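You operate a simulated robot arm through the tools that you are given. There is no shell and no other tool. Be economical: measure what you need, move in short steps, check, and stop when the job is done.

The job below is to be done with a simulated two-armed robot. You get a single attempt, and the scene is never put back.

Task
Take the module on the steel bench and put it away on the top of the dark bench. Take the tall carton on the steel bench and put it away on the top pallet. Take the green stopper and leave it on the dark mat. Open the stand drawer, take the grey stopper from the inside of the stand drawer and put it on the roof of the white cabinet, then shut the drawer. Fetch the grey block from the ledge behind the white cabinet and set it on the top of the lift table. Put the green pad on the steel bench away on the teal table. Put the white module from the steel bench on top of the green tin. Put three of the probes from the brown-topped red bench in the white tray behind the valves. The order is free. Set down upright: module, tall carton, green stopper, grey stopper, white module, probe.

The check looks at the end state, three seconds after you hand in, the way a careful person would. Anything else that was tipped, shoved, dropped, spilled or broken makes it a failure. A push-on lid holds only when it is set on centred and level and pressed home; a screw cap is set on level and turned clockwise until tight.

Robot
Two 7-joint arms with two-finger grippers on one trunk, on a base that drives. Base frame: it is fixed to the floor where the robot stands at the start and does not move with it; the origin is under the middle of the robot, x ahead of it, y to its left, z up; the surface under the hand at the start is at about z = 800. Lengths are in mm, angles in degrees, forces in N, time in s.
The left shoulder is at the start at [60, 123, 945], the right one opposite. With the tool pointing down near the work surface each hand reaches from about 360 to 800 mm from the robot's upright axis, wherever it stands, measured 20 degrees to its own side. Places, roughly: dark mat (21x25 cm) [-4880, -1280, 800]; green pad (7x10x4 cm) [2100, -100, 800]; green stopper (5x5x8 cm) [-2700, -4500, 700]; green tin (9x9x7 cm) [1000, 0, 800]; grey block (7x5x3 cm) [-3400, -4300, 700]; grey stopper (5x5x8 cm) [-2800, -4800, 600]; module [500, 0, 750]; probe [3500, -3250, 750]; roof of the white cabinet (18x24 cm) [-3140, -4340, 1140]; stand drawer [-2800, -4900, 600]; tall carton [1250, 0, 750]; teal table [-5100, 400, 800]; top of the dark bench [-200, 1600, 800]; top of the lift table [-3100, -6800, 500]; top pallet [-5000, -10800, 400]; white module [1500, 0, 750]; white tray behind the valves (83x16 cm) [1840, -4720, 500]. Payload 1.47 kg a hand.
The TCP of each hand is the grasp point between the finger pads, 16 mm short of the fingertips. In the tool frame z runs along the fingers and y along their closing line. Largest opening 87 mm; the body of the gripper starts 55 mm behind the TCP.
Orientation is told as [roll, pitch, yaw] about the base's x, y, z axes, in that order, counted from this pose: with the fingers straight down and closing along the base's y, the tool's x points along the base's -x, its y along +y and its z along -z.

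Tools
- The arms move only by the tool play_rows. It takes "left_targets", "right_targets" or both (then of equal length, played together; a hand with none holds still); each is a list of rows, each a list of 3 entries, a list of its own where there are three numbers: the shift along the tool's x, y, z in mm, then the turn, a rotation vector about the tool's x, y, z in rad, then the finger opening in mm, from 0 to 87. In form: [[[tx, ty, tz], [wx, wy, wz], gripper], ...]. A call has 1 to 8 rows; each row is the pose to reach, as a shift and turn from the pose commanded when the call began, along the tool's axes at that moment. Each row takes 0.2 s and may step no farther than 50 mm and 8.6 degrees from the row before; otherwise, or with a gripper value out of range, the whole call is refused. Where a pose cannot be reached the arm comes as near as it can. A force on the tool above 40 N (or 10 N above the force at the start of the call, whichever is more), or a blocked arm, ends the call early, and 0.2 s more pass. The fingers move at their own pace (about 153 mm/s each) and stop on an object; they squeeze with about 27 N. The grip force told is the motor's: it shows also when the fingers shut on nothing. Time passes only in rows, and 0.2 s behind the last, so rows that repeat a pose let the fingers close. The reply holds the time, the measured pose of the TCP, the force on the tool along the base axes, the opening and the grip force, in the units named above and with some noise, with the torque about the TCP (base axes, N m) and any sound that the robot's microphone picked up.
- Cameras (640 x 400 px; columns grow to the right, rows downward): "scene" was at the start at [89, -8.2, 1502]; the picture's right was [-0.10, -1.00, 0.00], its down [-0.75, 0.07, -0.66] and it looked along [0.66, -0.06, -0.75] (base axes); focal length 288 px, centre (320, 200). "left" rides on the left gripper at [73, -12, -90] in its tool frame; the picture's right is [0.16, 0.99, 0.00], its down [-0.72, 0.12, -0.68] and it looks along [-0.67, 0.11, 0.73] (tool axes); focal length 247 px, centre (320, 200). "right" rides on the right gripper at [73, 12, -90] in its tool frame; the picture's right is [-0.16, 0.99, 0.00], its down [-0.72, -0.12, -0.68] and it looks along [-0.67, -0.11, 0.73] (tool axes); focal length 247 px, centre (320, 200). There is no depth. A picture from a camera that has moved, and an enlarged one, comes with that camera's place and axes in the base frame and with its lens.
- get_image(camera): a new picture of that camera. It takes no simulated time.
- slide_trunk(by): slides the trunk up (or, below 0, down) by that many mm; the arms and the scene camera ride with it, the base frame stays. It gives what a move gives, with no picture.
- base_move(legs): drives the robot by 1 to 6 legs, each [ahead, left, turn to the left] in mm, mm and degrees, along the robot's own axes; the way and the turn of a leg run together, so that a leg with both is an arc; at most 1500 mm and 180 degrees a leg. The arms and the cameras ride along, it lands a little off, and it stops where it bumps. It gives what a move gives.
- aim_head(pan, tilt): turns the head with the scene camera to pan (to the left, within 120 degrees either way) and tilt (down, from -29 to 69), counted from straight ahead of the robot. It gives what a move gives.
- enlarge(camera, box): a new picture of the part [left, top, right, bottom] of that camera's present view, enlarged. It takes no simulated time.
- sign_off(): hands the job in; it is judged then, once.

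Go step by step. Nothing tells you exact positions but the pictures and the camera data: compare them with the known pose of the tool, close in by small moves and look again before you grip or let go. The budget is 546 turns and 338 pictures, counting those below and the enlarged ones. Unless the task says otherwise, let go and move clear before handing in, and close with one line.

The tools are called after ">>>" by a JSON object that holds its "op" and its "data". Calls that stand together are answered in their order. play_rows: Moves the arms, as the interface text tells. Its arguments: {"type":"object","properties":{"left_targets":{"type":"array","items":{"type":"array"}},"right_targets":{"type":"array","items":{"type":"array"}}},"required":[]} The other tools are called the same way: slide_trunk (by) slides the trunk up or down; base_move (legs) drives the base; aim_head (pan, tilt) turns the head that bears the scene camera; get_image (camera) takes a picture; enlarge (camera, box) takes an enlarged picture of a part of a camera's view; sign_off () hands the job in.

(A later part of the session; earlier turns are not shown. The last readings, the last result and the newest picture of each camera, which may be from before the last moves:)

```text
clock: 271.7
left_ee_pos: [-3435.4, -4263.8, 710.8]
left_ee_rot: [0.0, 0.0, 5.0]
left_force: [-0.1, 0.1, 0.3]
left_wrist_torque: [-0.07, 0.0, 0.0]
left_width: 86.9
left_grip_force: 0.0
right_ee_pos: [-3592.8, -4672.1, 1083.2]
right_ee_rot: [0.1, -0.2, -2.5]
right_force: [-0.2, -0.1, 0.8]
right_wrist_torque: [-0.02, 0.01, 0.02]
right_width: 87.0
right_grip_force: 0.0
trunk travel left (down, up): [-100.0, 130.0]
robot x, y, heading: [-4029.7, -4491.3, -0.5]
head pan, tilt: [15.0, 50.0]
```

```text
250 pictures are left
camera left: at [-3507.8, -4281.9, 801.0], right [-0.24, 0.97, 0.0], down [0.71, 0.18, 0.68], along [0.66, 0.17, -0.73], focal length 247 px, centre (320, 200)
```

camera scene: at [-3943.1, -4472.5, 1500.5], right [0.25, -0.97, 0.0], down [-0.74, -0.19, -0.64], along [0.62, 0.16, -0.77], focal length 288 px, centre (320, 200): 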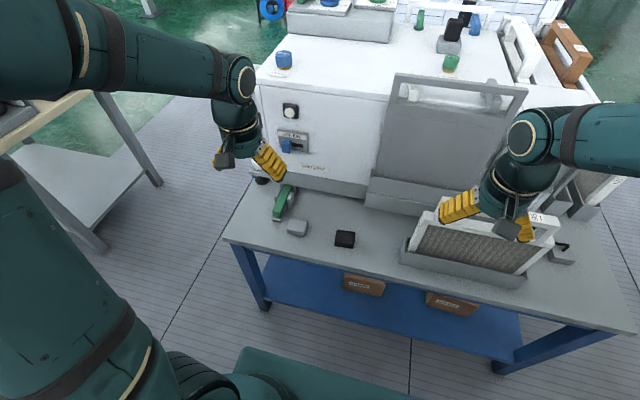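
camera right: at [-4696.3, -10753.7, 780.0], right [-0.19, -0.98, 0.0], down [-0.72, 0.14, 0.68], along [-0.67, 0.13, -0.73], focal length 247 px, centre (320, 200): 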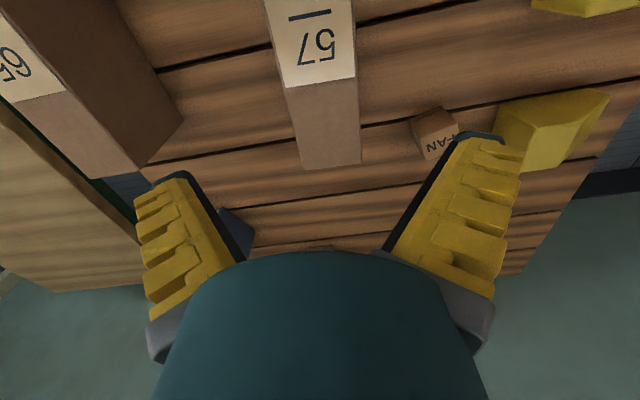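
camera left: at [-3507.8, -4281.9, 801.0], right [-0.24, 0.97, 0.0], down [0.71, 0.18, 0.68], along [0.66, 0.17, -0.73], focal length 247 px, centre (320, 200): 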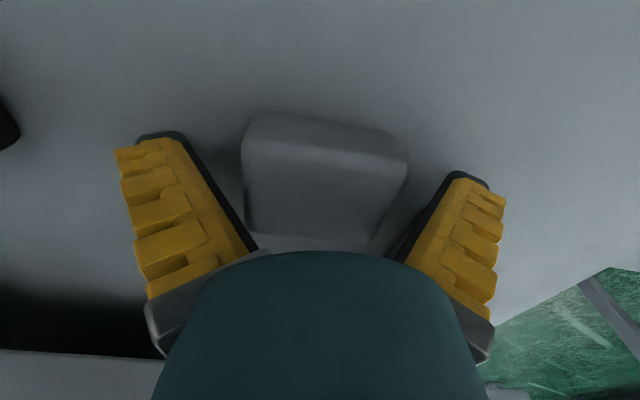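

>>> {"op": "play_rows", "data": {"left_targets": [[[0, 0, 3], [0, 0, 0], 60], [[0, 0, 3], [0, 0, 0], 20], [[0, 0, 3], [0, 0, 0], 0], [[0, 0, 3], [0, 0, 0], 0]]}}

>>> {"op": "play_rows", "data": {"left_targets": [[[0, 0, -20], [0, 0, 0], 0], [[0, 0, -50], [0, 0, 0], 0]]}}

>>> {"op": "get_image", "data": {"camera": "left"}}

```text
clock: 272.7
left_ee_pos: [-3436.2, -4263.9, 711.3]
left_ee_rot: [0.0, -0.2, 5.0]
left_force: [-0.8, 0.4, 36.8]
left_wrist_torque: [-0.11, 0.08, -0.16]
left_width: 66.7
left_grip_force: 27.4
right_ee_pos: [-3595.4, -4674.5, 1084.6]
right_ee_rot: [0.3, -0.2, -2.5]
right_force: [-0.1, -1.1, 0.9]
right_wrist_torque: [-0.02, 0.03, -0.02]
right_width: 87.0
right_grip_force: 0.0
trunk travel left (down, up): [-100.0, 130.0]
robot x, y, heading: [-4029.9, -4490.8, -0.5]
head pan, tilt: [15.0, 50.0]
```

```text
clock: 273.3
left_ee_pos: [-3436.5, -4262.3, 757.6]
left_ee_rot: [0.0, 0.1, 5.1]
left_force: [0.2, 0.1, -0.8]
left_wrist_torque: [-0.02, -0.01, 0.01]
left_width: 66.2
left_grip_force: 26.9
right_ee_pos: [-3592.7, -4673.4, 1083.5]
right_ee_rot: [0.2, -0.3, -2.4]
right_force: [0.7, 0.2, -1.1]
right_wrist_torque: [0.0, 0.0, 0.03]
right_width: 86.9
right_grip_force: 0.0
trunk travel left (down, up): [-100.0, 130.0]
robot x, y, heading: [-4030.3, -4490.8, -0.6]
head pan, tilt: [15.0, 50.0]
```

```text
249 pictures are left
camera left: at [-3508.3, -4281.3, 847.6], right [-0.24, 0.97, 0.0], down [0.71, 0.18, 0.68], along [0.66, 0.17, -0.73], focal length 247 px, centre (320, 200)
```

left: 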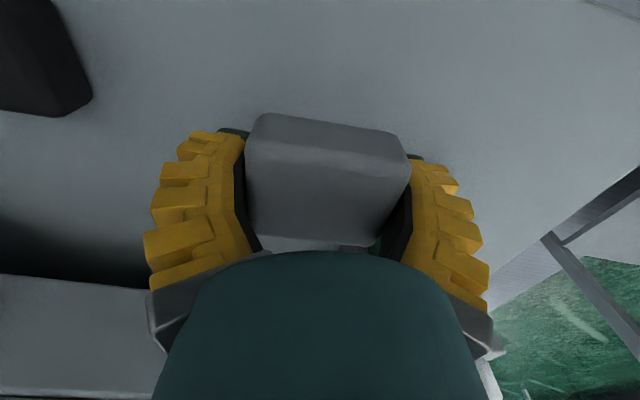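

The block is held. I'll raise and retract it, then drive sideways along the aisle to the lift table.

>>> {"op": "play_rows", "data": {"left_targets": [[[0, 0, -48], [0, 0, 0], 0], [[0, 0, -96], [0, 0, 0], 0], [[0, 0, -144], [0, 0, 0], 0], [[0, 0, -192], [0, 0, 0], 0], [[0, 0, -240], [0, 0, 0], 0], [[40, 0, -270], [0, 0, 0], 0], [[80, 0, -290], [0, 0, 0], 0], [[125, 0, -300], [0, 0, 0.09], 0]]}}

>>> {"op": "aim_head", "data": {"pan": -50, "tilt": 25}}

>>> {"op": "get_image", "data": {"camera": "scene"}}

```text
clock: 275.1
left_ee_pos: [-3561.5, -4272.0, 1059.2]
left_ee_rot: [-0.1, 0.0, -0.2]
left_force: [-0.8, -0.5, -1.4]
left_wrist_torque: [0.02, -0.06, -0.01]
left_width: 66.5
left_grip_force: 26.7
right_ee_pos: [-3593.2, -4672.6, 1083.0]
right_ee_rot: [0.1, -0.3, -2.5]
right_force: [0.3, 1.2, -0.4]
right_wrist_torque: [0.0, -0.02, 0.05]
right_width: 86.9
right_grip_force: 0.0
trunk travel left (down, up): [-100.0, 130.0]
robot x, y, heading: [-4033.7, -4490.5, -0.5]
head pan, tilt: [15.0, 50.0]
```

```text
clock: 276.4
left_ee_pos: [-3558.3, -4272.3, 1058.0]
left_ee_rot: [0.0, -0.1, -0.1]
left_force: [-0.3, 0.1, -1.1]
left_wrist_torque: [0.02, 0.01, 0.02]
left_width: 66.6
left_grip_force: 26.7
right_ee_pos: [-3593.6, -4672.0, 1083.5]
right_ee_rot: [0.0, -0.2, -2.5]
right_force: [0.1, -0.9, 1.0]
right_wrist_torque: [0.01, 0.0, -0.01]
right_width: 87.1
right_grip_force: 0.0
trunk travel left (down, up): [-100.0, 130.0]
robot x, y, heading: [-4026.8, -4489.7, -0.4]
head pan, tilt: [-50.0, 25.0]
```

```text
248 pictures are left
camera scene: at [-3958.8, -4562.8, 1537.9], right [-0.77, -0.64, 0.0], down [-0.27, 0.33, -0.91], along [0.58, -0.7, -0.42], focal length 288 px, centre (320, 200)
```

scene: 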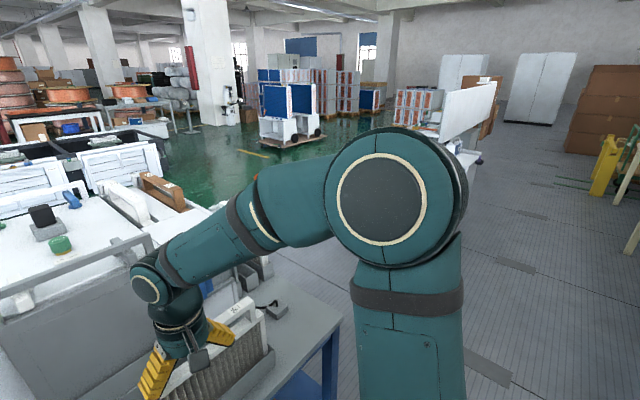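

>>> {"op": "base_move", "data": {"legs": [[-140, 0, 0], [0, -1500, 0], [0, -600, 0]]}}

>>> {"op": "aim_head", "data": {"pan": 0, "tilt": 35}}

>>> {"op": "get_image", "data": {"camera": "scene"}}

```text
clock: 296.0
left_ee_pos: [-3741.0, -6379.6, 1058.1]
left_ee_rot: [0.0, 0.0, -1.4]
left_force: [0.6, 0.2, -0.1]
left_wrist_torque: [0.0, -0.01, 0.0]
left_width: 66.0
left_grip_force: 27.3
right_ee_pos: [-3784.5, -6777.3, 1084.7]
right_ee_rot: [0.1, -0.2, -3.8]
right_force: [-0.1, 0.1, -0.4]
right_wrist_torque: [-0.01, -0.04, 0.03]
right_width: 87.1
right_grip_force: 0.1
trunk travel left (down, up): [-100.0, 130.0]
robot x, y, heading: [-4215.5, -6589.7, -1.8]
head pan, tilt: [-50.0, 25.0]
```

```text
clock: 297.1
left_ee_pos: [-3742.6, -6378.6, 1058.0]
left_ee_rot: [0.0, 0.0, -1.5]
left_force: [0.4, -0.3, -1.1]
left_wrist_torque: [-0.01, 0.01, 0.0]
left_width: 65.9
left_grip_force: 27.3
right_ee_pos: [-3785.0, -6776.7, 1083.0]
right_ee_rot: [0.1, -0.3, -3.7]
right_force: [-0.2, 0.2, 0.4]
right_wrist_torque: [-0.03, 0.01, 0.04]
right_width: 87.2
right_grip_force: 0.2
trunk travel left (down, up): [-100.0, 130.0]
robot x, y, heading: [-4214.5, -6589.2, -1.9]
head pan, tilt: [0.0, 35.0]
```

```text
247 pictures are left
camera scene: at [-4117.0, -6590.0, 1522.2], right [-0.03, -1.0, 0.0], down [-0.57, 0.02, -0.82], along [0.82, -0.03, -0.57], focal length 288 px, centre (320, 200)
```

scene: 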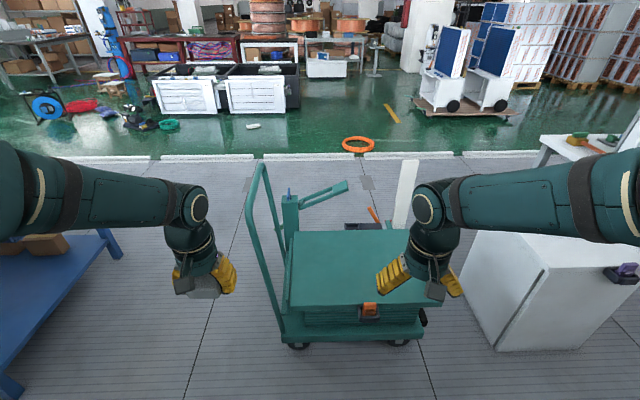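

The lift table has a clear teal top. I'll position the robot so the left hand can reach it.

>>> {"op": "base_move", "data": {"legs": [[0, -320, 1.8], [380, 0, 0]]}}

>>> {"op": "aim_head", "data": {"pan": 10, "tilt": 50}}

>>> {"op": "get_image", "data": {"camera": "scene"}}

>>> {"op": "get_image", "data": {"camera": "left"}}

```text
clock: 302.5
left_ee_pos: [-3376.4, -6685.5, 1057.7]
left_ee_rot: [0.0, 0.1, -0.1]
left_force: [0.0, -0.9, -0.8]
left_wrist_torque: [-0.05, -0.01, -0.01]
left_width: 65.9
left_grip_force: 27.1
right_ee_pos: [-3410.1, -7084.6, 1082.5]
right_ee_rot: [0.1, -0.2, -2.5]
right_force: [-0.4, -0.5, 0.8]
right_wrist_torque: [0.0, 0.0, 0.0]
right_width: 86.9
right_grip_force: 0.1
trunk travel left (down, up): [-100.0, 130.0]
robot x, y, heading: [-3848.1, -6901.7, -0.2]
head pan, tilt: [0.0, 35.0]
```

```text
clock: 303.2
left_ee_pos: [-3376.6, -6685.1, 1057.9]
left_ee_rot: [0.0, 0.0, -0.1]
left_force: [0.0, -0.1, -0.9]
left_wrist_torque: [-0.01, -0.03, 0.02]
left_width: 65.8
left_grip_force: 26.9
right_ee_pos: [-3410.5, -7085.2, 1083.5]
right_ee_rot: [0.1, -0.2, -2.4]
right_force: [-0.1, 0.3, 0.2]
right_wrist_torque: [-0.01, -0.03, 0.0]
right_width: 87.1
right_grip_force: 0.0
trunk travel left (down, up): [-100.0, 130.0]
robot x, y, heading: [-3846.7, -6902.8, -0.7]
head pan, tilt: [10.0, 50.0]
```

```text
246 pictures are left
camera scene: at [-3759.6, -6891.3, 1500.5], right [0.17, -0.99, 0.0], down [-0.76, -0.13, -0.64], along [0.63, 0.11, -0.77], focal length 288 px, centre (320, 200)
```

scene: 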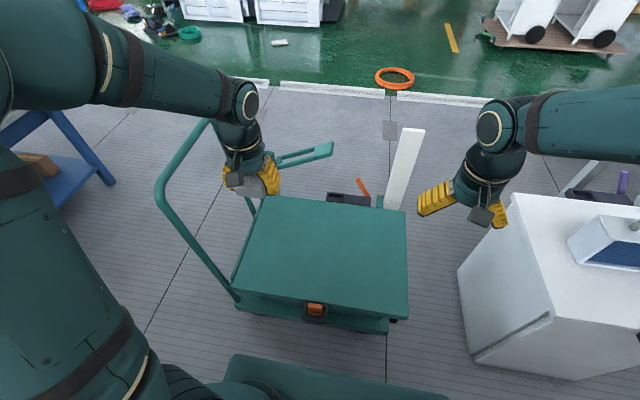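

```text
245 pictures are left
camera left: at [-3449.7, -6696.8, 1148.4], right [-0.16, 0.99, 0.0], down [0.72, 0.11, 0.68], along [0.67, 0.11, -0.73], focal length 247 px, centre (320, 200)
```

left: 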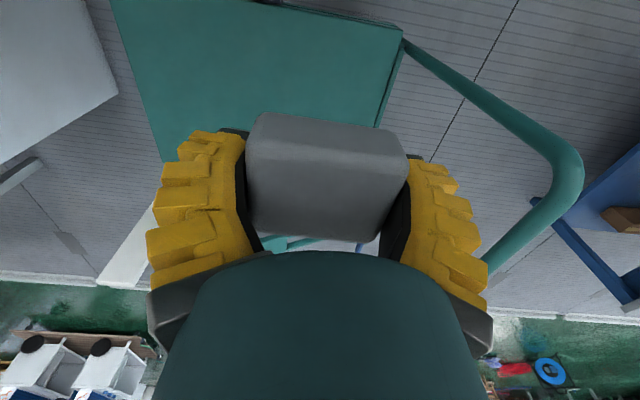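

The top of the lift table is at about z = 430, with its handle on the left. I'll lower the trunk and set the block near [-3280, -6800].

>>> {"op": "slide_trunk", "data": {"by": -95}}

>>> {"op": "play_rows", "data": {"left_targets": [[[-24, -28, 25], [0, 0, 0], 0], [[-48, -57, 50], [0, 0, 0], 0], [[-72, -86, 75], [0, 0, 0], 0], [[-96, -115, 100], [0, 0, 0], 0], [[-96, -115, 148], [0, 0, 0], 0], [[-96, -115, 196], [0, 0, 0], 0], [[-96, -115, 244], [0, 0, 0], 0], [[-96, -115, 292], [0, 0, 0], 0]]}}

>>> {"op": "get_image", "data": {"camera": "scene"}}

```text
clock: 304.5
left_ee_pos: [-3377.4, -6684.8, 965.1]
left_ee_rot: [0.0, 0.0, -0.1]
left_force: [0.1, -0.7, -0.9]
left_wrist_torque: [-0.02, 0.01, 0.0]
left_width: 65.6
left_grip_force: 26.3
right_ee_pos: [-3411.2, -7084.6, 988.3]
right_ee_rot: [0.1, -0.2, -2.5]
right_force: [-0.6, 0.6, 0.9]
right_wrist_torque: [0.02, -0.02, 0.01]
right_width: 87.3
right_grip_force: 0.1
trunk travel left (down, up): [-5.0, 225.0]
robot x, y, heading: [-3847.7, -6906.2, -0.6]
head pan, tilt: [10.0, 50.0]
```

```text
clock: 306.3
left_ee_pos: [-3278.4, -6801.0, 672.0]
left_ee_rot: [0.1, 0.0, 0.0]
left_force: [-0.1, -0.4, -1.3]
left_wrist_torque: [-0.01, -0.04, 0.03]
left_width: 65.7
left_grip_force: 26.9
right_ee_pos: [-3409.2, -7084.9, 988.4]
right_ee_rot: [0.1, -0.2, -2.5]
right_force: [-0.3, -0.6, 0.5]
right_wrist_torque: [-0.05, 0.01, 0.01]
right_width: 86.9
right_grip_force: 0.1
trunk travel left (down, up): [-5.0, 225.0]
robot x, y, heading: [-3847.8, -6901.8, -0.3]
head pan, tilt: [10.0, 50.0]
```

```text
244 pictures are left
camera scene: at [-3758.9, -6891.3, 1405.4], right [0.17, -0.99, 0.0], down [-0.76, -0.13, -0.64], along [0.63, 0.11, -0.77], focal length 288 px, centre (320, 200)
```

scene: 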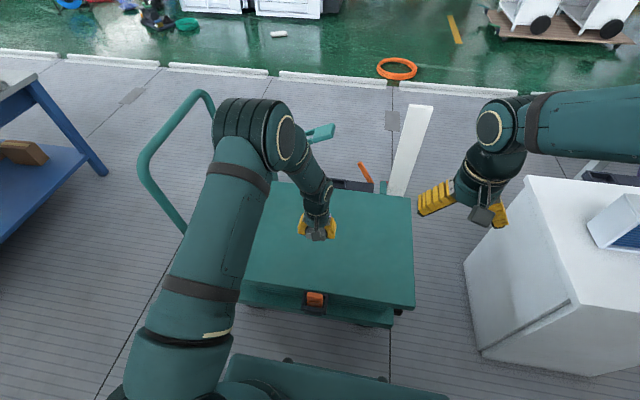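

>>> {"op": "play_rows", "data": {"left_targets": [[[0, 0, 45], [0, 0, 0], 0], [[0, 0, 90], [0, 0, 0], 0], [[0, 0, 135], [0, 0, 0], 0], [[0, 0, 175], [0, 0, 0], 0]]}}

>>> {"op": "get_image", "data": {"camera": "scene"}}

>>> {"op": "get_image", "data": {"camera": "left"}}

```text
clock: 307.3
left_ee_pos: [-3280.5, -6798.3, 497.6]
left_ee_rot: [-0.1, 0.1, -0.1]
left_force: [-0.4, -0.5, -1.9]
left_wrist_torque: [0.01, 0.04, -0.04]
left_width: 65.4
left_grip_force: 26.9
right_ee_pos: [-3409.4, -7085.0, 989.8]
right_ee_rot: [0.1, -0.2, -2.4]
right_force: [0.0, 0.7, 0.7]
right_wrist_torque: [-0.02, 0.02, 0.01]
right_width: 87.0
right_grip_force: 0.0
trunk travel left (down, up): [-5.0, 225.0]
robot x, y, heading: [-3846.7, -6904.6, -0.6]
head pan, tilt: [10.0, 50.0]
```

```text
243 pictures are left
camera scene: at [-3759.2, -6891.2, 1405.4], right [0.17, -0.99, 0.0], down [-0.76, -0.13, -0.64], along [0.63, 0.11, -0.77], focal length 288 px, centre (320, 200)
```

scene: 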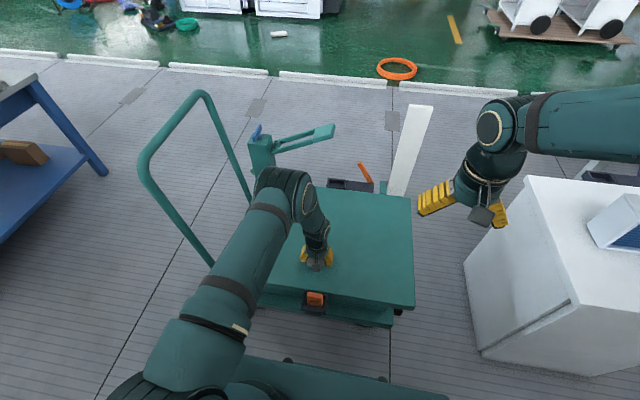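

```text
242 pictures are left
camera left: at [-3352.8, -6810.8, 588.1], right [-0.16, 0.99, 0.0], down [0.72, 0.11, 0.68], along [0.67, 0.11, -0.73], focal length 247 px, centre (320, 200)
```

left: 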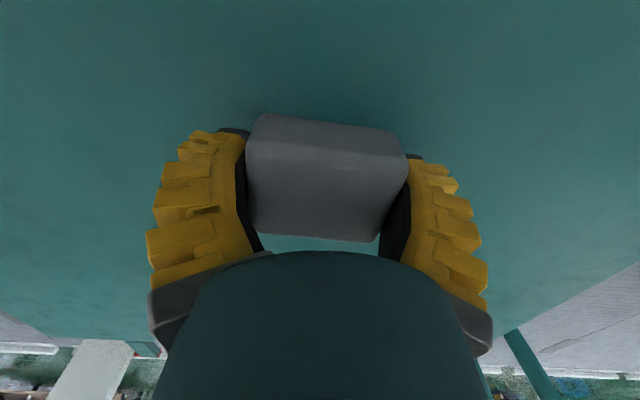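

>>> {"op": "play_rows", "data": {"left_targets": [[[0, 0, 6], [0, 0, 0], 0], [[0, 0, 12], [0, 0, 0], 0], [[0, 0, 18], [0, 0, 0], 0], [[0, 0, 23], [0, 0, 0], 0], [[0, 0, 28], [0, 0, 0], 0]]}}

```text
clock: 308.7
left_ee_pos: [-3280.1, -6800.9, 472.0]
left_ee_rot: [0.1, -0.2, -0.1]
left_force: [-10.2, 2.0, 24.2]
left_wrist_torque: [0.07, 0.17, 0.0]
left_width: 65.6
left_grip_force: 26.8
right_ee_pos: [-3414.3, -7085.5, 989.5]
right_ee_rot: [0.2, -0.2, -2.4]
right_force: [-0.1, -0.5, 0.4]
right_wrist_torque: [0.02, -0.05, -0.04]
right_width: 86.9
right_grip_force: 0.0
trunk travel left (down, up): [-5.0, 225.0]
robot x, y, heading: [-3846.8, -6903.3, -0.2]
head pan, tilt: [10.0, 50.0]
stopped in row 5 (left hand): the force on the tool passed its limit at 42 N (the readings are from after the stop); the commanded pose is now the measured one
```

Contact. Releasing the block.

>>> {"op": "play_rows", "data": {"left_targets": [[[0, 0, -2], [0, 0, 0], 0], [[0, 0, -2], [0, 0, 0], 87], [[0, 0, -2], [0, 0, 0], 87], [[0, 0, -2], [0, 0, 0], 87], [[0, 0, -40], [0, 0, 0], 87], [[0, 0, -85], [0, 0, 0], 87], [[0, 0, -130], [0, 0, 0], 87], [[0, 0, -175], [0, 0, 0], 87]]}}

>>> {"op": "get_image", "data": {"camera": "left"}}

```text
clock: 310.5
left_ee_pos: [-3279.6, -6799.4, 646.7]
left_ee_rot: [0.0, 0.0, -0.2]
left_force: [-1.1, 0.3, -0.2]
left_wrist_torque: [-0.01, 0.04, 0.03]
left_width: 87.0
left_grip_force: 0.0
right_ee_pos: [-3411.5, -7084.0, 989.3]
right_ee_rot: [0.1, -0.1, -2.3]
right_force: [-1.1, 0.0, 0.0]
right_wrist_torque: [-0.01, -0.01, -0.02]
right_width: 87.0
right_grip_force: 0.1
trunk travel left (down, up): [-5.0, 225.0]
robot x, y, heading: [-3850.7, -6905.7, -0.5]
head pan, tilt: [10.0, 50.0]
```

```text
241 pictures are left
camera left: at [-3352.3, -6811.7, 735.8], right [-0.16, 0.99, 0.0], down [0.72, 0.11, 0.68], along [0.67, 0.11, -0.73], focal length 247 px, centre (320, 200)
```

left: 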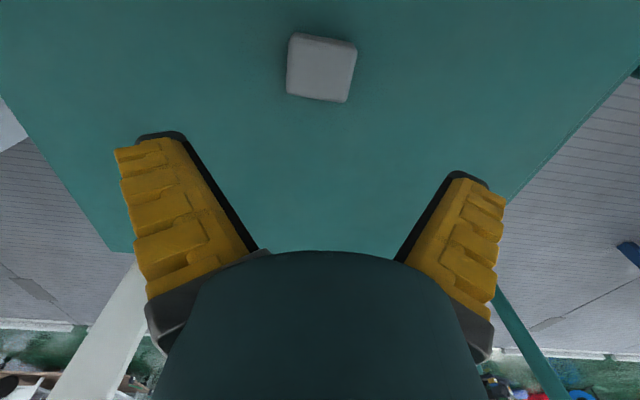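

The block is on the lift table. I'll raise the arm fully, then the trunk.

>>> {"op": "play_rows", "data": {"left_targets": [[[0, 0, -48], [0, 0, 0], 87], [[0, 0, -96], [0, 0, 0], 87], [[0, 0, -144], [0, 0, 0], 87], [[0, 0, -192], [0, 0, 0], 87], [[0, 0, -240], [0, 0, 0], 87], [[0, 0, -288], [0, 0, 0], 87], [[30, 30, -315], [0, 0, 0], 87], [[60, 60, -340], [0, 0, 0], 87]]}}

>>> {"op": "slide_trunk", "data": {"by": 95}}

```text
refused: row 7 steps farther than a row can; nothing moved
```

```text
clock: 311.8
left_ee_pos: [-3279.0, -6800.2, 739.9]
left_ee_rot: [-0.1, -0.1, 0.0]
left_force: [-1.4, -1.0, -0.2]
left_wrist_torque: [-0.02, 0.01, 0.0]
left_width: 86.8
left_grip_force: 0.1
right_ee_pos: [-3410.4, -7084.9, 1083.1]
right_ee_rot: [0.2, -0.2, -2.4]
right_force: [-0.1, 0.5, 0.2]
right_wrist_torque: [0.02, -0.02, 0.02]
right_width: 87.1
right_grip_force: 0.0
trunk travel left (down, up): [-100.0, 130.0]
robot x, y, heading: [-3847.8, -6904.3, -0.5]
head pan, tilt: [10.0, 50.0]
```

>>> {"op": "play_rows", "data": {"left_targets": [[[0, 0, -48], [0, 0, 0], 87], [[0, 0, -96], [0, 0, 0], 87], [[0, 0, -144], [0, 0, 0], 87], [[0, 0, -192], [0, 0, 0], 87], [[0, 0, -240], [0, 0, 0], 87], [[0, 0, -288], [0, 0, 0], 87], [[25, 25, -318], [0, 0, 0], 87], [[50, 50, -345], [0, 0, 0], 87]]}}

```text
clock: 313.6
left_ee_pos: [-3329.5, -6753.1, 1084.1]
left_ee_rot: [-0.1, -0.2, 0.0]
left_force: [-0.1, 0.6, 0.3]
left_wrist_torque: [-0.01, -0.01, -0.04]
left_width: 87.0
left_grip_force: 0.0
right_ee_pos: [-3411.4, -7085.3, 1084.2]
right_ee_rot: [0.2, -0.2, -2.4]
right_force: [0.2, 0.0, 0.2]
right_wrist_torque: [-0.02, 0.0, 0.01]
right_width: 87.0
right_grip_force: 0.1
trunk travel left (down, up): [-100.0, 130.0]
robot x, y, heading: [-3844.4, -6904.5, -0.3]
head pan, tilt: [10.0, 50.0]
```

>>> {"op": "base_move", "data": {"legs": [[-350, 0, 0], [0, 1120, 0.4], [1400, 0, 0], [800, 0, 0]]}}

>>> {"op": "aim_head", "data": {"pan": 100, "tilt": 25}}

>>> {"op": "get_image", "data": {"camera": "scene"}}

```text
clock: 336.0
left_ee_pos: [-1474.6, -5519.7, 1084.3]
left_ee_rot: [0.0, -0.1, 3.6]
left_force: [0.0, 0.7, -0.4]
left_wrist_torque: [0.02, 0.0, -0.01]
left_width: 87.4
left_grip_force: 0.0
right_ee_pos: [-1533.4, -5856.6, 1082.6]
right_ee_rot: [0.0, -0.2, 1.3]
right_force: [0.2, 0.5, 0.6]
right_wrist_torque: [-0.02, 0.03, -0.06]
right_width: 86.9
right_grip_force: 0.0
trunk travel left (down, up): [-100.0, 130.0]
robot x, y, heading: [-1980.2, -5703.1, 3.1]
head pan, tilt: [10.0, 50.0]
```

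```text
clock: 337.6
left_ee_pos: [-1473.9, -5519.7, 1084.7]
left_ee_rot: [0.0, 0.0, 3.7]
left_force: [-0.1, 1.2, 0.1]
left_wrist_torque: [0.02, -0.02, -0.05]
left_width: 86.9
left_grip_force: 0.2
right_ee_pos: [-1534.8, -5857.6, 1084.2]
right_ee_rot: [0.1, -0.2, 1.3]
right_force: [-0.2, -0.4, 0.0]
right_wrist_torque: [-0.05, 0.03, -0.02]
right_width: 87.3
right_grip_force: 0.1
trunk travel left (down, up): [-100.0, 130.0]
robot x, y, heading: [-1977.5, -5705.6, 3.3]
head pan, tilt: [100.0, 25.0]
```

```text
240 pictures are left
camera scene: at [-1990.9, -5615.2, 1537.9], right [0.97, 0.23, 0.0], down [0.1, -0.41, -0.91], along [-0.21, 0.88, -0.42], focal length 288 px, centre (320, 200)
```

scene: 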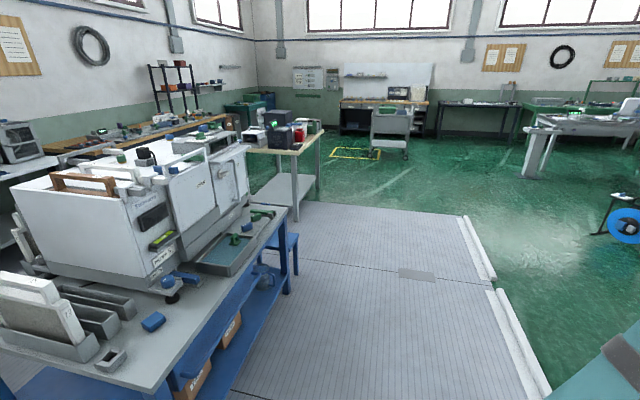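

>>> {"op": "enlarge", "data": {"camera": "scene", "box": [100, 170, 320, 400]}}

>>> {"op": "base_move", "data": {"legs": [[0, 1050, -3], [0, 0, 90], [0, 0, 90]]}}

>>> {"op": "aim_head", "data": {"pan": 0, "tilt": 40}}

>>> {"op": "get_image", "data": {"camera": "scene"}}

```text
1.74 times, centred on (210, 285) of scene
camera zoom: at [-1990.9, -5615.2, 1537.9], right [0.97, 0.23, 0.0], down [0.1, -0.41, -0.91], along [-0.21, 0.88, -0.42], focal length 500 px, centre (511, 52)
```

zoom: 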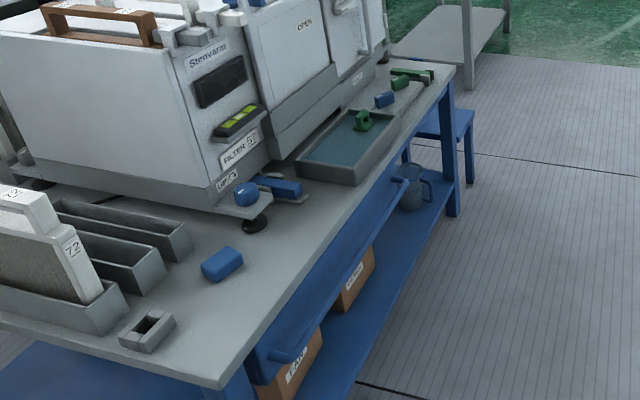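

```text
clock: 354.9
left_ee_pos: [-2531.7, -4809.6, 1085.7]
left_ee_rot: [0.0, -0.1, -178.9]
left_force: [-0.1, -0.3, -0.2]
left_wrist_torque: [0.02, 0.0, 0.01]
left_width: 87.2
left_grip_force: 0.0
right_ee_pos: [-2454.8, -4474.0, 1082.9]
right_ee_rot: [0.1, -0.2, 178.7]
right_force: [0.4, -0.6, -0.3]
right_wrist_torque: [0.0, 0.03, 0.0]
right_width: 86.8
right_grip_force: 0.1
trunk travel left (down, up): [-100.0, 130.0]
robot x, y, heading: [-2011.3, -4652.2, -179.4]
head pan, tilt: [100.0, 25.0]
```

```text
clock: 356.6
left_ee_pos: [-2530.9, -4809.6, 1084.4]
left_ee_rot: [0.0, -0.1, -178.8]
left_force: [0.3, 0.0, 0.4]
left_wrist_torque: [0.0, 0.01, 0.02]
left_width: 87.1
left_grip_force: 0.1
right_ee_pos: [-2454.8, -4475.3, 1083.1]
right_ee_rot: [0.0, -0.2, 178.8]
right_force: [0.1, 0.7, -0.6]
right_wrist_torque: [0.03, -0.03, -0.01]
right_width: 87.3
right_grip_force: 0.0
trunk travel left (down, up): [-100.0, 130.0]
robot x, y, heading: [-2018.1, -4646.8, -179.1]
head pan, tilt: [0.0, 40.0]
```

```text
238 pictures are left
camera scene: at [-2108.7, -4649.6, 1514.6], right [-0.01, 1.0, 0.0], down [0.64, 0.01, -0.77], along [-0.77, -0.01, -0.64], focal length 288 px, centre (320, 200)
```

scene: 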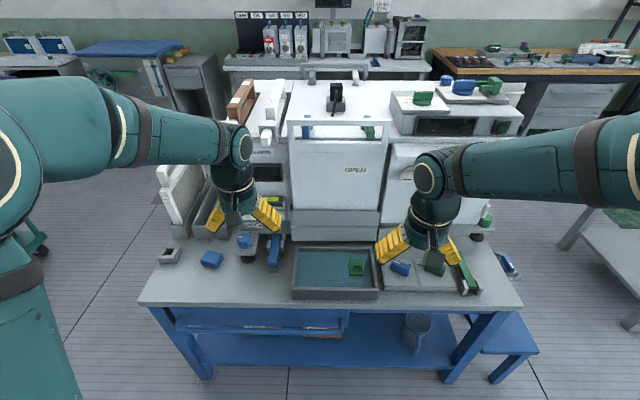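

>>> {"op": "enlarge", "data": {"camera": "scene", "box": [140, 210, 340, 350]}}

>>> {"op": "enlarge", "data": {"camera": "scene", "box": [330, 180, 530, 320]}}

>>> {"op": "get_image", "data": {"camera": "right"}}

```text
2.86 times, centred on (240, 280) of scene
camera zoom: at [-2108.7, -4649.6, 1514.6], right [-0.01, 1.0, 0.0], down [0.64, 0.01, -0.77], along [-0.77, -0.01, -0.64], focal length 821 px, centre (549, -29)
```

zoom: 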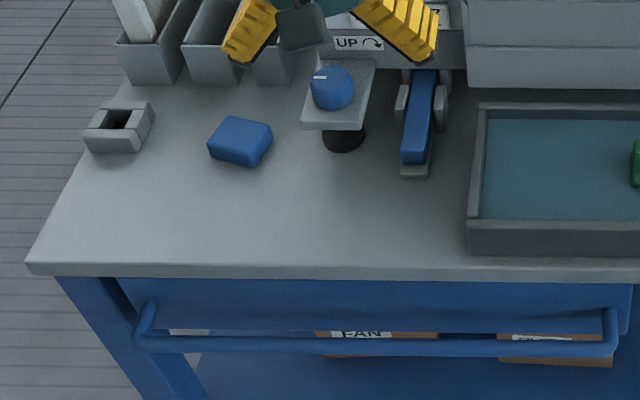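

```text
2.86 times, centred on (430, 250) of scene
camera zoom: at [-2108.7, -4649.6, 1514.6], right [-0.01, 1.0, 0.0], down [0.64, 0.01, -0.77], along [-0.77, -0.01, -0.64], focal length 821 px, centre (6, 57)
```

zoom: 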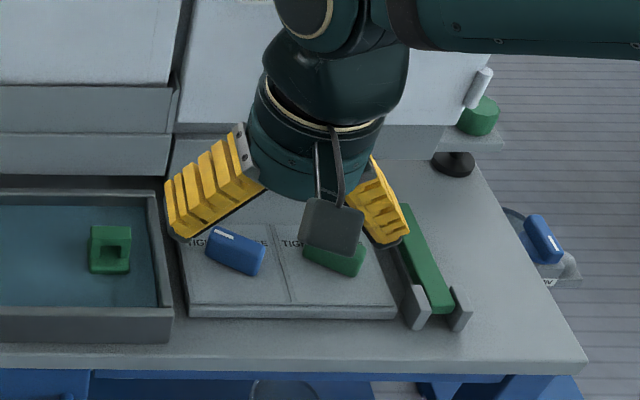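

```text
235 pictures are left
camera right: at [-2380.4, -4487.4, 1172.7], right [-0.18, -0.98, 0.0], down [-0.72, 0.13, 0.68], along [-0.67, 0.12, -0.73], focal length 247 px, centre (320, 200)
```

right: 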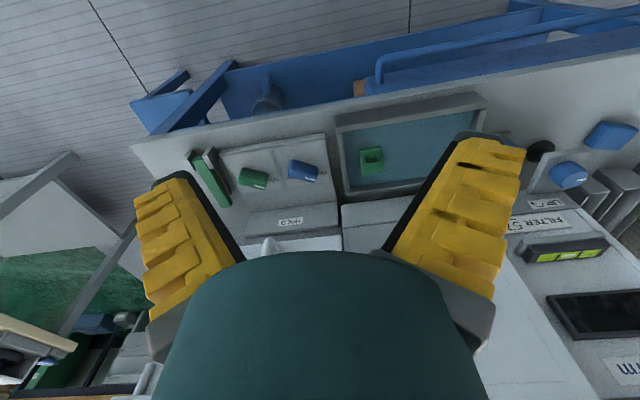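

The long drawer is under the table's left half, with a bar handle at about x = -2550 and y -5118 to -4580. The green stopper stands in the basin. For the drawer I'll back off a little and turn the left gripper to point forward.

>>> {"op": "base_move", "data": {"legs": [[-200, 0, 0]]}}

>>> {"op": "play_rows", "data": {"left_targets": [[[0, 0, 0], [0, 0, 0.14], 60], [[0, 0, 0], [0, 0, 0.28], 60], [[0, 0, 0], [0, 0, 0.42], 60], [[0, 0, 0], [0, 0, 0.56], 60], [[0, 0, 0], [0, 0, 0.7], 60], [[0, 0, 0], [0, 0, 0.84], 60], [[0, 0, 0], [0, 0, 0.98], 60], [[0, 0, 0], [0, 0, 1.12], 60]]}}

```text
clock: 358.2
left_ee_pos: [-2333.4, -4805.7, 1085.4]
left_ee_rot: [0.0, -0.1, -179.0]
left_force: [-0.4, -0.6, 0.2]
left_wrist_torque: [0.01, 0.01, 0.02]
left_width: 86.9
left_grip_force: 0.0
right_ee_pos: [-2256.8, -4471.9, 1083.4]
right_ee_rot: [0.2, -0.4, 178.5]
right_force: [0.7, -0.6, 0.1]
right_wrist_torque: [-0.03, 0.06, 0.01]
right_width: 86.8
right_grip_force: 0.0
trunk travel left (down, up): [-100.0, 130.0]
robot x, y, heading: [-1815.7, -4645.5, -179.6]
head pan, tilt: [0.0, 40.0]
```

```text
clock: 360.0
left_ee_pos: [-2334.7, -4806.1, 1084.8]
left_ee_rot: [0.2, 0.0, 116.7]
left_force: [0.1, -0.5, 0.3]
left_wrist_torque: [0.05, 0.03, 0.01]
left_width: 64.6
left_grip_force: 3.2
right_ee_pos: [-2256.3, -4472.3, 1084.0]
right_ee_rot: [0.1, -0.2, 178.6]
right_force: [0.3, -0.2, -0.9]
right_wrist_torque: [0.01, 0.01, 0.01]
right_width: 86.8
right_grip_force: 0.0
trunk travel left (down, up): [-100.0, 130.0]
robot x, y, heading: [-1816.6, -4647.5, -179.4]
head pan, tilt: [0.0, 40.0]
```

>>> {"op": "play_rows", "data": {"left_targets": [[[0, 0, 0], [0, 0, 0.15], 60], [[0, 0, 0], [0, 0, 0.3], 60], [[0, 0, 0], [0, 0, 0.445], 60]]}}

>>> {"op": "play_rows", "data": {"left_targets": [[[0, 0, 0], [-0.14, 0, 0], 60], [[0, 0, 0], [-0.28, 0, 0], 60], [[0, 0, 0], [-0.42, 0, 0], 60], [[0, 0, 0], [-0.56, 0, 0], 60], [[0, 0, 0], [-0.7, 0, 0], 60], [[0, 0, 0], [-0.84, 0, 0], 60], [[0, 0, 0], [-0.98, 0, 0], 60], [[0, 0, 0], [-1.12, 0, 0], 60]]}}

>>> {"op": "get_image", "data": {"camera": "scene"}}

```text
clock: 360.8
left_ee_pos: [-2334.9, -4805.9, 1083.4]
left_ee_rot: [0.1, -0.1, 91.2]
left_force: [-0.4, 0.2, 0.0]
left_wrist_torque: [-0.01, 0.0, 0.01]
left_width: 64.4
left_grip_force: 3.7
right_ee_pos: [-2257.0, -4472.2, 1083.6]
right_ee_rot: [0.1, -0.2, 178.6]
right_force: [0.5, -0.5, -0.7]
right_wrist_torque: [0.01, 0.0, 0.01]
right_width: 87.0
right_grip_force: 0.1
trunk travel left (down, up): [-100.0, 130.0]
robot x, y, heading: [-1818.8, -4643.4, -179.2]
head pan, tilt: [0.0, 40.0]
```

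```text
clock: 362.6
left_ee_pos: [-2335.2, -4807.0, 1084.8]
left_ee_rot: [64.3, 0.0, 91.3]
left_force: [0.1, -0.2, -0.3]
left_wrist_torque: [0.0, 0.0, 0.01]
left_width: 64.6
left_grip_force: 3.4
right_ee_pos: [-2258.8, -4472.3, 1083.1]
right_ee_rot: [0.1, -0.2, 178.6]
right_force: [-0.2, 0.1, -0.3]
right_wrist_torque: [0.02, 0.0, -0.02]
right_width: 86.8
right_grip_force: 0.1
trunk travel left (down, up): [-100.0, 130.0]
robot x, y, heading: [-1818.9, -4643.1, -179.6]
head pan, tilt: [0.0, 40.0]
```

```text
234 pictures are left
camera scene: at [-1912.3, -4647.1, 1514.6], right [-0.01, 1.0, 0.0], down [0.64, 0.01, -0.77], along [-0.77, -0.01, -0.64], focal length 288 px, centre (320, 200)
```

scene: 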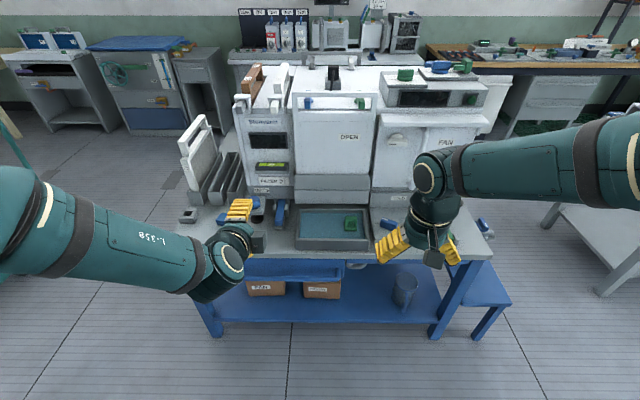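

>>> {"op": "slide_trunk", "data": {"by": -95}}

>>> {"op": "play_rows", "data": {"left_targets": [[[5, -43, 20.6], [0, 0, 0], 60], [[10, -86, 41], [0, 0, 0], 60], [[15, -129, 62], [0, 0, 0], 60], [[20, -172, 82], [0, 0, 0], 60], [[25, -215, 103], [-0.07, 0, 0], 60], [[30, -258, 123], [-0.14, 0, 0], 60], [[35, -301, 144], [-0.2, 0, 0], 60], [[43, -340, 162], [-0.27, 0, 0], 60]]}}

>>> {"op": "get_image", "data": {"camera": "left"}}

>>> {"op": "get_image", "data": {"camera": "scene"}}

```text
clock: 363.9
left_ee_pos: [-2334.6, -4807.9, 991.1]
left_ee_rot: [64.3, 0.0, 91.4]
left_force: [-1.1, -0.5, 0.2]
left_wrist_torque: [-0.03, 0.01, 0.0]
left_width: 64.6
left_grip_force: 3.2
right_ee_pos: [-2257.8, -4472.1, 988.3]
right_ee_rot: [0.1, -0.2, 178.6]
right_force: [0.5, 0.2, 1.3]
right_wrist_torque: [-0.02, -0.04, 0.0]
right_width: 86.9
right_grip_force: 0.0
trunk travel left (down, up): [-5.0, 225.0]
robot x, y, heading: [-1815.3, -4644.9, -179.5]
head pan, tilt: [0.0, 40.0]
```

```text
clock: 365.9
left_ee_pos: [-2359.1, -4774.3, 660.1]
left_ee_rot: [84.1, -18.8, 95.8]
left_force: [-1.0, -0.5, 0.2]
left_wrist_torque: [-0.02, 0.05, 0.0]
left_width: 64.5
left_grip_force: 2.5
left hand out of reach, approached as far as the arm can: row 3, 4, 5, 6, 7
right_ee_pos: [-2256.7, -4471.9, 988.4]
right_ee_rot: [0.1, -0.2, 178.7]
right_force: [-1.3, 0.2, 0.5]
right_wrist_torque: [0.05, -0.02, 0.02]
right_width: 87.0
right_grip_force: 0.0
trunk travel left (down, up): [-5.0, 225.0]
robot x, y, heading: [-1815.1, -4646.6, -179.7]
head pan, tilt: [0.0, 40.0]
stopped in row 8 (left hand): the arm was blocked; the commanded pose is now the measured one
```

```text
233 pictures are left
camera left: at [-2262.9, -4832.3, 635.2], right [-0.05, -0.47, 0.88], down [0.6, 0.69, 0.41], along [-0.8, 0.55, 0.25], focal length 247 px, centre (320, 200)
```

left: 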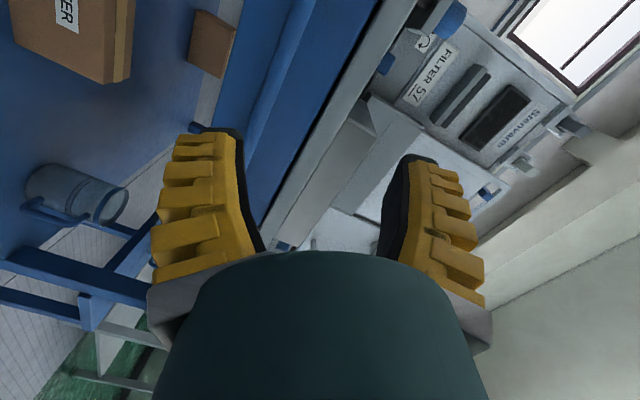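

```text
232 pictures are left
camera scene: at [-1912.3, -4647.9, 1419.7], right [-0.01, 1.0, 0.0], down [0.64, 0.01, -0.77], along [-0.77, -0.01, -0.64], focal length 288 px, centre (320, 200)
```

scene: 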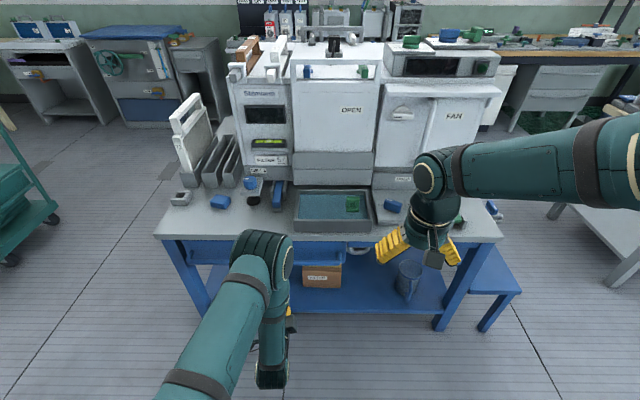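

The arm folded too tightly there. I'll raise it again and restore a cleaner, more downward tilt.

>>> {"op": "play_rows", "data": {"left_targets": [[[-12, 35, -4], [0, 0, 0], 60], [[-24, 70, -8], [0, 0, 0], 60], [[-36, 105, -11], [0.1, 0.008, 0.068], 60], [[-48, 140, -15], [0.2, 0.016, 0.135], 60], [[-60, 175, -18], [0.3, 0.025, 0.2], 60], [[-72, 210, -22], [0.4, 0.033, 0.265], 60], [[-84, 245, -26], [0.516, 0.042, 0.338], 60], [[-97, 282, -29], [0.516, 0.042, 0.338], 60]]}}

```text
clock: 367.7
left_ee_pos: [-2359.3, -4772.1, 960.8]
left_ee_rot: [54.9, -0.1, 91.2]
left_force: [0.7, 0.2, 0.1]
left_wrist_torque: [0.02, 0.02, -0.01]
left_width: 64.3
left_grip_force: 2.9
left hand out of reach, approached as far as the arm can: row 4, 5
right_ee_pos: [-2255.9, -4472.4, 988.4]
right_ee_rot: [0.1, -0.2, 178.6]
right_force: [-0.3, -0.5, -0.2]
right_wrist_torque: [0.01, 0.0, -0.01]
right_width: 87.0
right_grip_force: 0.1
trunk travel left (down, up): [-5.0, 225.0]
robot x, y, heading: [-1821.1, -4646.3, -179.2]
head pan, tilt: [0.0, 40.0]
```

>>> {"op": "play_rows", "data": {"left_targets": [[[11, -23, 37], [0, 0, 0], 60], [[22, -46, 74], [0, 0, 0], 60], [[33, -69, 111], [0, 0, 0], 60], [[44, -92, 148], [0, 0, 0], 60], [[55, -115, 186], [0, 0, 0], 60], [[66, -138, 223], [0, 0, 0], 60], [[78, -160, 260], [0, 0, 0], 60]]}}

>>> {"op": "get_image", "data": {"camera": "left"}}

>>> {"op": "get_image", "data": {"camera": "scene"}}

```text
clock: 369.3
left_ee_pos: [-2457.8, -4838.2, 728.8]
left_ee_rot: [54.8, 0.1, 91.3]
left_force: [-0.4, -0.5, -0.1]
left_wrist_torque: [-0.02, 0.01, 0.02]
left_width: 64.4
left_grip_force: 3.3
left hand out of reach, approached as far as the arm can: row 6, 7
right_ee_pos: [-2257.1, -4471.3, 988.5]
right_ee_rot: [0.1, -0.3, 178.6]
right_force: [-0.4, -0.5, -0.5]
right_wrist_torque: [0.02, 0.0, 0.0]
right_width: 86.9
right_grip_force: 0.0
trunk travel left (down, up): [-5.0, 225.0]
robot x, y, heading: [-1818.2, -4647.6, -179.3]
head pan, tilt: [0.0, 40.0]
```

```text
231 pictures are left
camera left: at [-2375.1, -4909.8, 771.2], right [-0.56, -0.17, 0.81], down [0.47, 0.74, 0.49], along [-0.68, 0.66, -0.34], focal length 247 px, centre (320, 200)
```

left: 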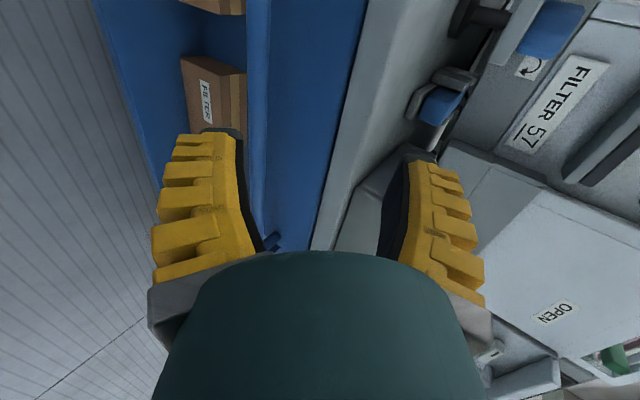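

```text
230 pictures are left
camera scene: at [-1912.2, -4646.4, 1419.7], right [-0.01, 1.0, 0.0], down [0.64, 0.01, -0.77], along [-0.77, -0.01, -0.64], focal length 288 px, centre (320, 200)
```

scene: 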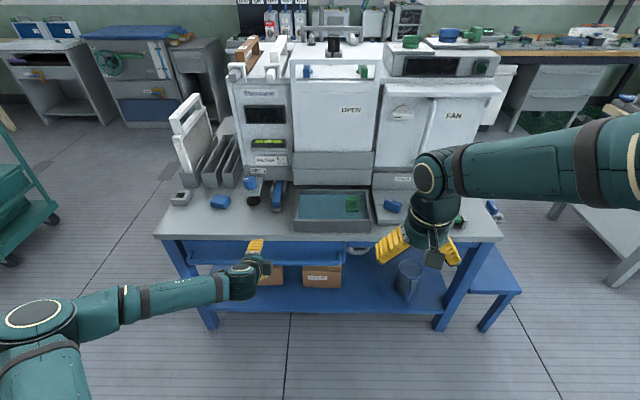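

That tilt limits the reach. I'll use a steeper, 25° tilt and come down onto the bar from above.

>>> {"op": "play_rows", "data": {"left_targets": [[[0, 20, 0], [0.131, 0, 0], 60], [[4, 40, 16], [0.262, 0, 0], 60], [[8, 55, 32], [0.393, 0, 0], 60], [[12, 65, 50], [0.524, 0, 0], 60]]}}

>>> {"op": "get_image", "data": {"camera": "left"}}

>>> {"op": "get_image", "data": {"camera": "scene"}}

```text
clock: 370.3
left_ee_pos: [-2536.7, -4852.3, 753.0]
left_ee_rot: [25.0, 0.1, 91.2]
left_force: [0.0, 0.1, -0.2]
left_wrist_torque: [0.01, 0.0, -0.01]
left_width: 64.8
left_grip_force: 2.9
right_ee_pos: [-2256.9, -4472.3, 989.0]
right_ee_rot: [0.0, -0.3, 178.6]
right_force: [0.2, 0.2, 0.5]
right_wrist_torque: [0.02, -0.01, -0.02]
right_width: 87.0
right_grip_force: 0.1
trunk travel left (down, up): [-5.0, 225.0]
robot x, y, heading: [-1818.3, -4648.2, -179.4]
head pan, tilt: [0.0, 40.0]
```

```text
229 pictures are left
camera left: at [-2486.1, -4925.1, 829.4], right [-0.89, -0.18, 0.42], down [0.17, 0.73, 0.67], along [-0.42, 0.66, -0.62], focal length 247 px, centre (320, 200)
```

left: 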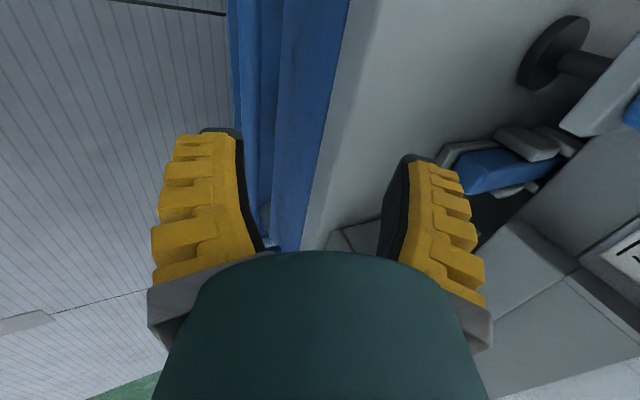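

```text
228 pictures are left
camera scene: at [-1912.5, -4646.8, 1419.5], right [-0.01, 1.0, 0.0], down [0.64, 0.01, -0.77], along [-0.77, -0.01, -0.64], focal length 288 px, centre (320, 200)
```

scene: 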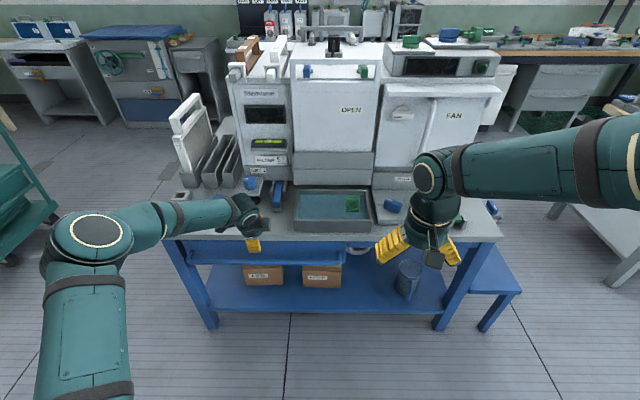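

>>> {"op": "enlarge", "data": {"camera": "left", "box": [200, 0, 400, 130]}}

>>> {"op": "enlarge", "data": {"camera": "scene", "box": [160, 180, 380, 310]}}

```text
3.08 times, centred on (300, 65) of left
camera zoom: at [-2486.1, -4925.1, 829.4], right [-0.89, -0.18, 0.42], down [0.17, 0.73, 0.67], along [-0.42, 0.66, -0.62], focal length 760 px, centre (382, 615)
```

zoom: 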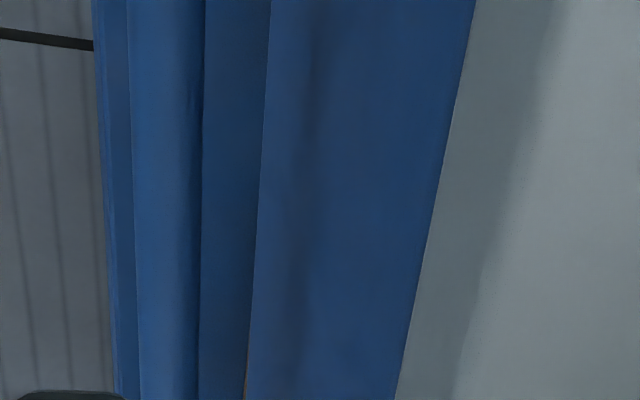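

```text
2.91 times, centred on (270, 245) of scene
camera zoom: at [-1912.5, -4646.8, 1419.5], right [-0.01, 1.0, 0.0], down [0.64, 0.01, -0.77], along [-0.77, -0.01, -0.64], focal length 836 px, centre (466, 69)
```

zoom: 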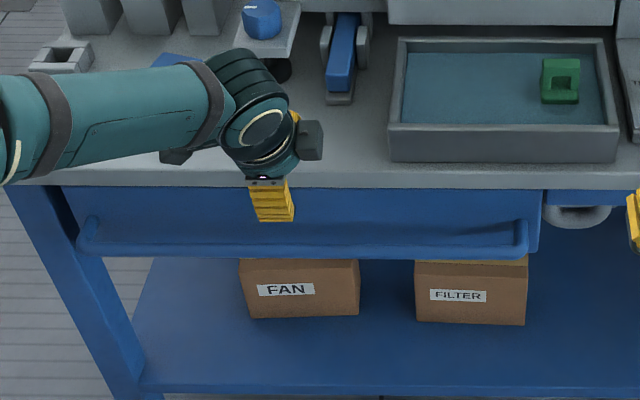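

The bar is at about x = -2533, z = 627, with a 40 mm stand-off. I'll come down with a 40 mm opening straddling it.

>>> {"op": "play_rows", "data": {"left_targets": [[[0, -10, 20], [0, 0, 0], 37], [[0, -28, 52], [0, 0, 0], 37], [[0, -46, 85], [0, 0, 0], 37], [[0, -46, 85], [0, 0, 0], 37]]}}

>>> {"op": "get_image", "data": {"camera": "left"}}

>>> {"op": "enlarge", "data": {"camera": "scene", "box": [200, 190, 300, 260]}}

```text
clock: 371.3
left_ee_pos: [-2527.9, -4852.7, 657.3]
left_ee_rot: [24.9, 0.0, 91.2]
left_force: [0.8, 0.4, -0.2]
left_wrist_torque: [0.01, -0.01, -0.01]
left_width: 42.8
left_grip_force: 4.3
right_ee_pos: [-2257.0, -4471.7, 988.1]
right_ee_rot: [0.1, -0.2, 178.6]
right_force: [0.0, 0.3, 0.8]
right_wrist_torque: [-0.02, 0.0, 0.0]
right_width: 86.9
right_grip_force: 0.0
trunk travel left (down, up): [-5.0, 225.0]
robot x, y, heading: [-1820.7, -4642.9, -179.4]
head pan, tilt: [0.0, 40.0]
```

```text
225 pictures are left
camera left: at [-2478.0, -4925.6, 733.1], right [-0.89, -0.18, 0.42], down [0.17, 0.73, 0.67], along [-0.42, 0.66, -0.62], focal length 247 px, centre (320, 200)
```

left: 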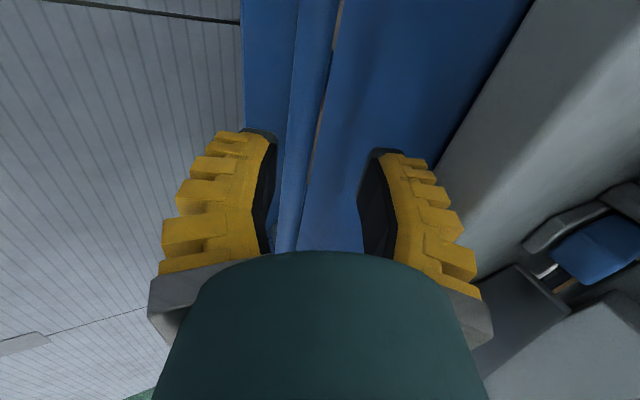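

```text
5.71 times, centred on (250, 225) of scene
camera zoom: at [-1911.9, -4647.0, 1419.7], right [-0.01, 1.0, 0.0], down [0.64, 0.01, -0.77], along [-0.77, -0.01, -0.64], focal length 1643 px, centre (720, 57)
```

zoom: 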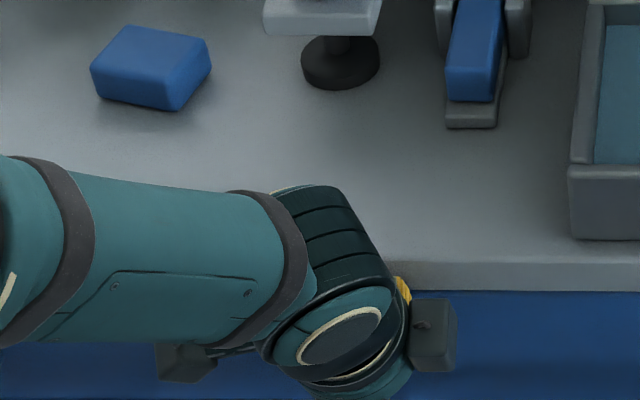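

>>> {"op": "play_rows", "data": {"left_targets": [[[0, -5, 14], [0, 0, 0], 37], [[0, -10, 28], [0, 0, 0], 37], [[0, -10, 28], [0, 0, 0], 37]]}}

>>> {"op": "get_image", "data": {"camera": "left"}}

```text
clock: 372.1
left_ee_pos: [-2530.6, -4854.9, 626.5]
left_ee_rot: [24.9, 0.0, 91.3]
left_force: [-0.4, 0.1, 0.7]
left_wrist_torque: [0.01, 0.03, -0.03]
left_width: 42.5
left_grip_force: 4.1
right_ee_pos: [-2256.5, -4472.2, 988.7]
right_ee_rot: [0.1, -0.4, 178.6]
right_force: [-0.5, -0.1, 0.4]
right_wrist_torque: [0.02, 0.01, -0.03]
right_width: 87.2
right_grip_force: 0.1
trunk travel left (down, up): [-5.0, 225.0]
robot x, y, heading: [-1820.0, -4641.0, -179.5]
head pan, tilt: [0.0, 40.0]
```

```text
223 pictures are left
camera left: at [-2481.1, -4926.6, 703.6], right [-0.89, -0.18, 0.42], down [0.17, 0.73, 0.67], along [-0.42, 0.66, -0.62], focal length 247 px, centre (320, 200)
```

left: 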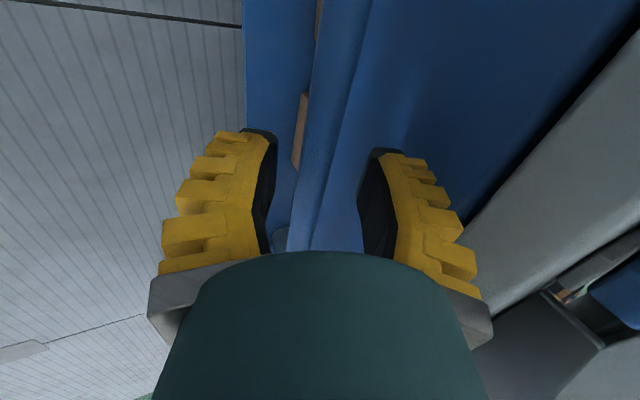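

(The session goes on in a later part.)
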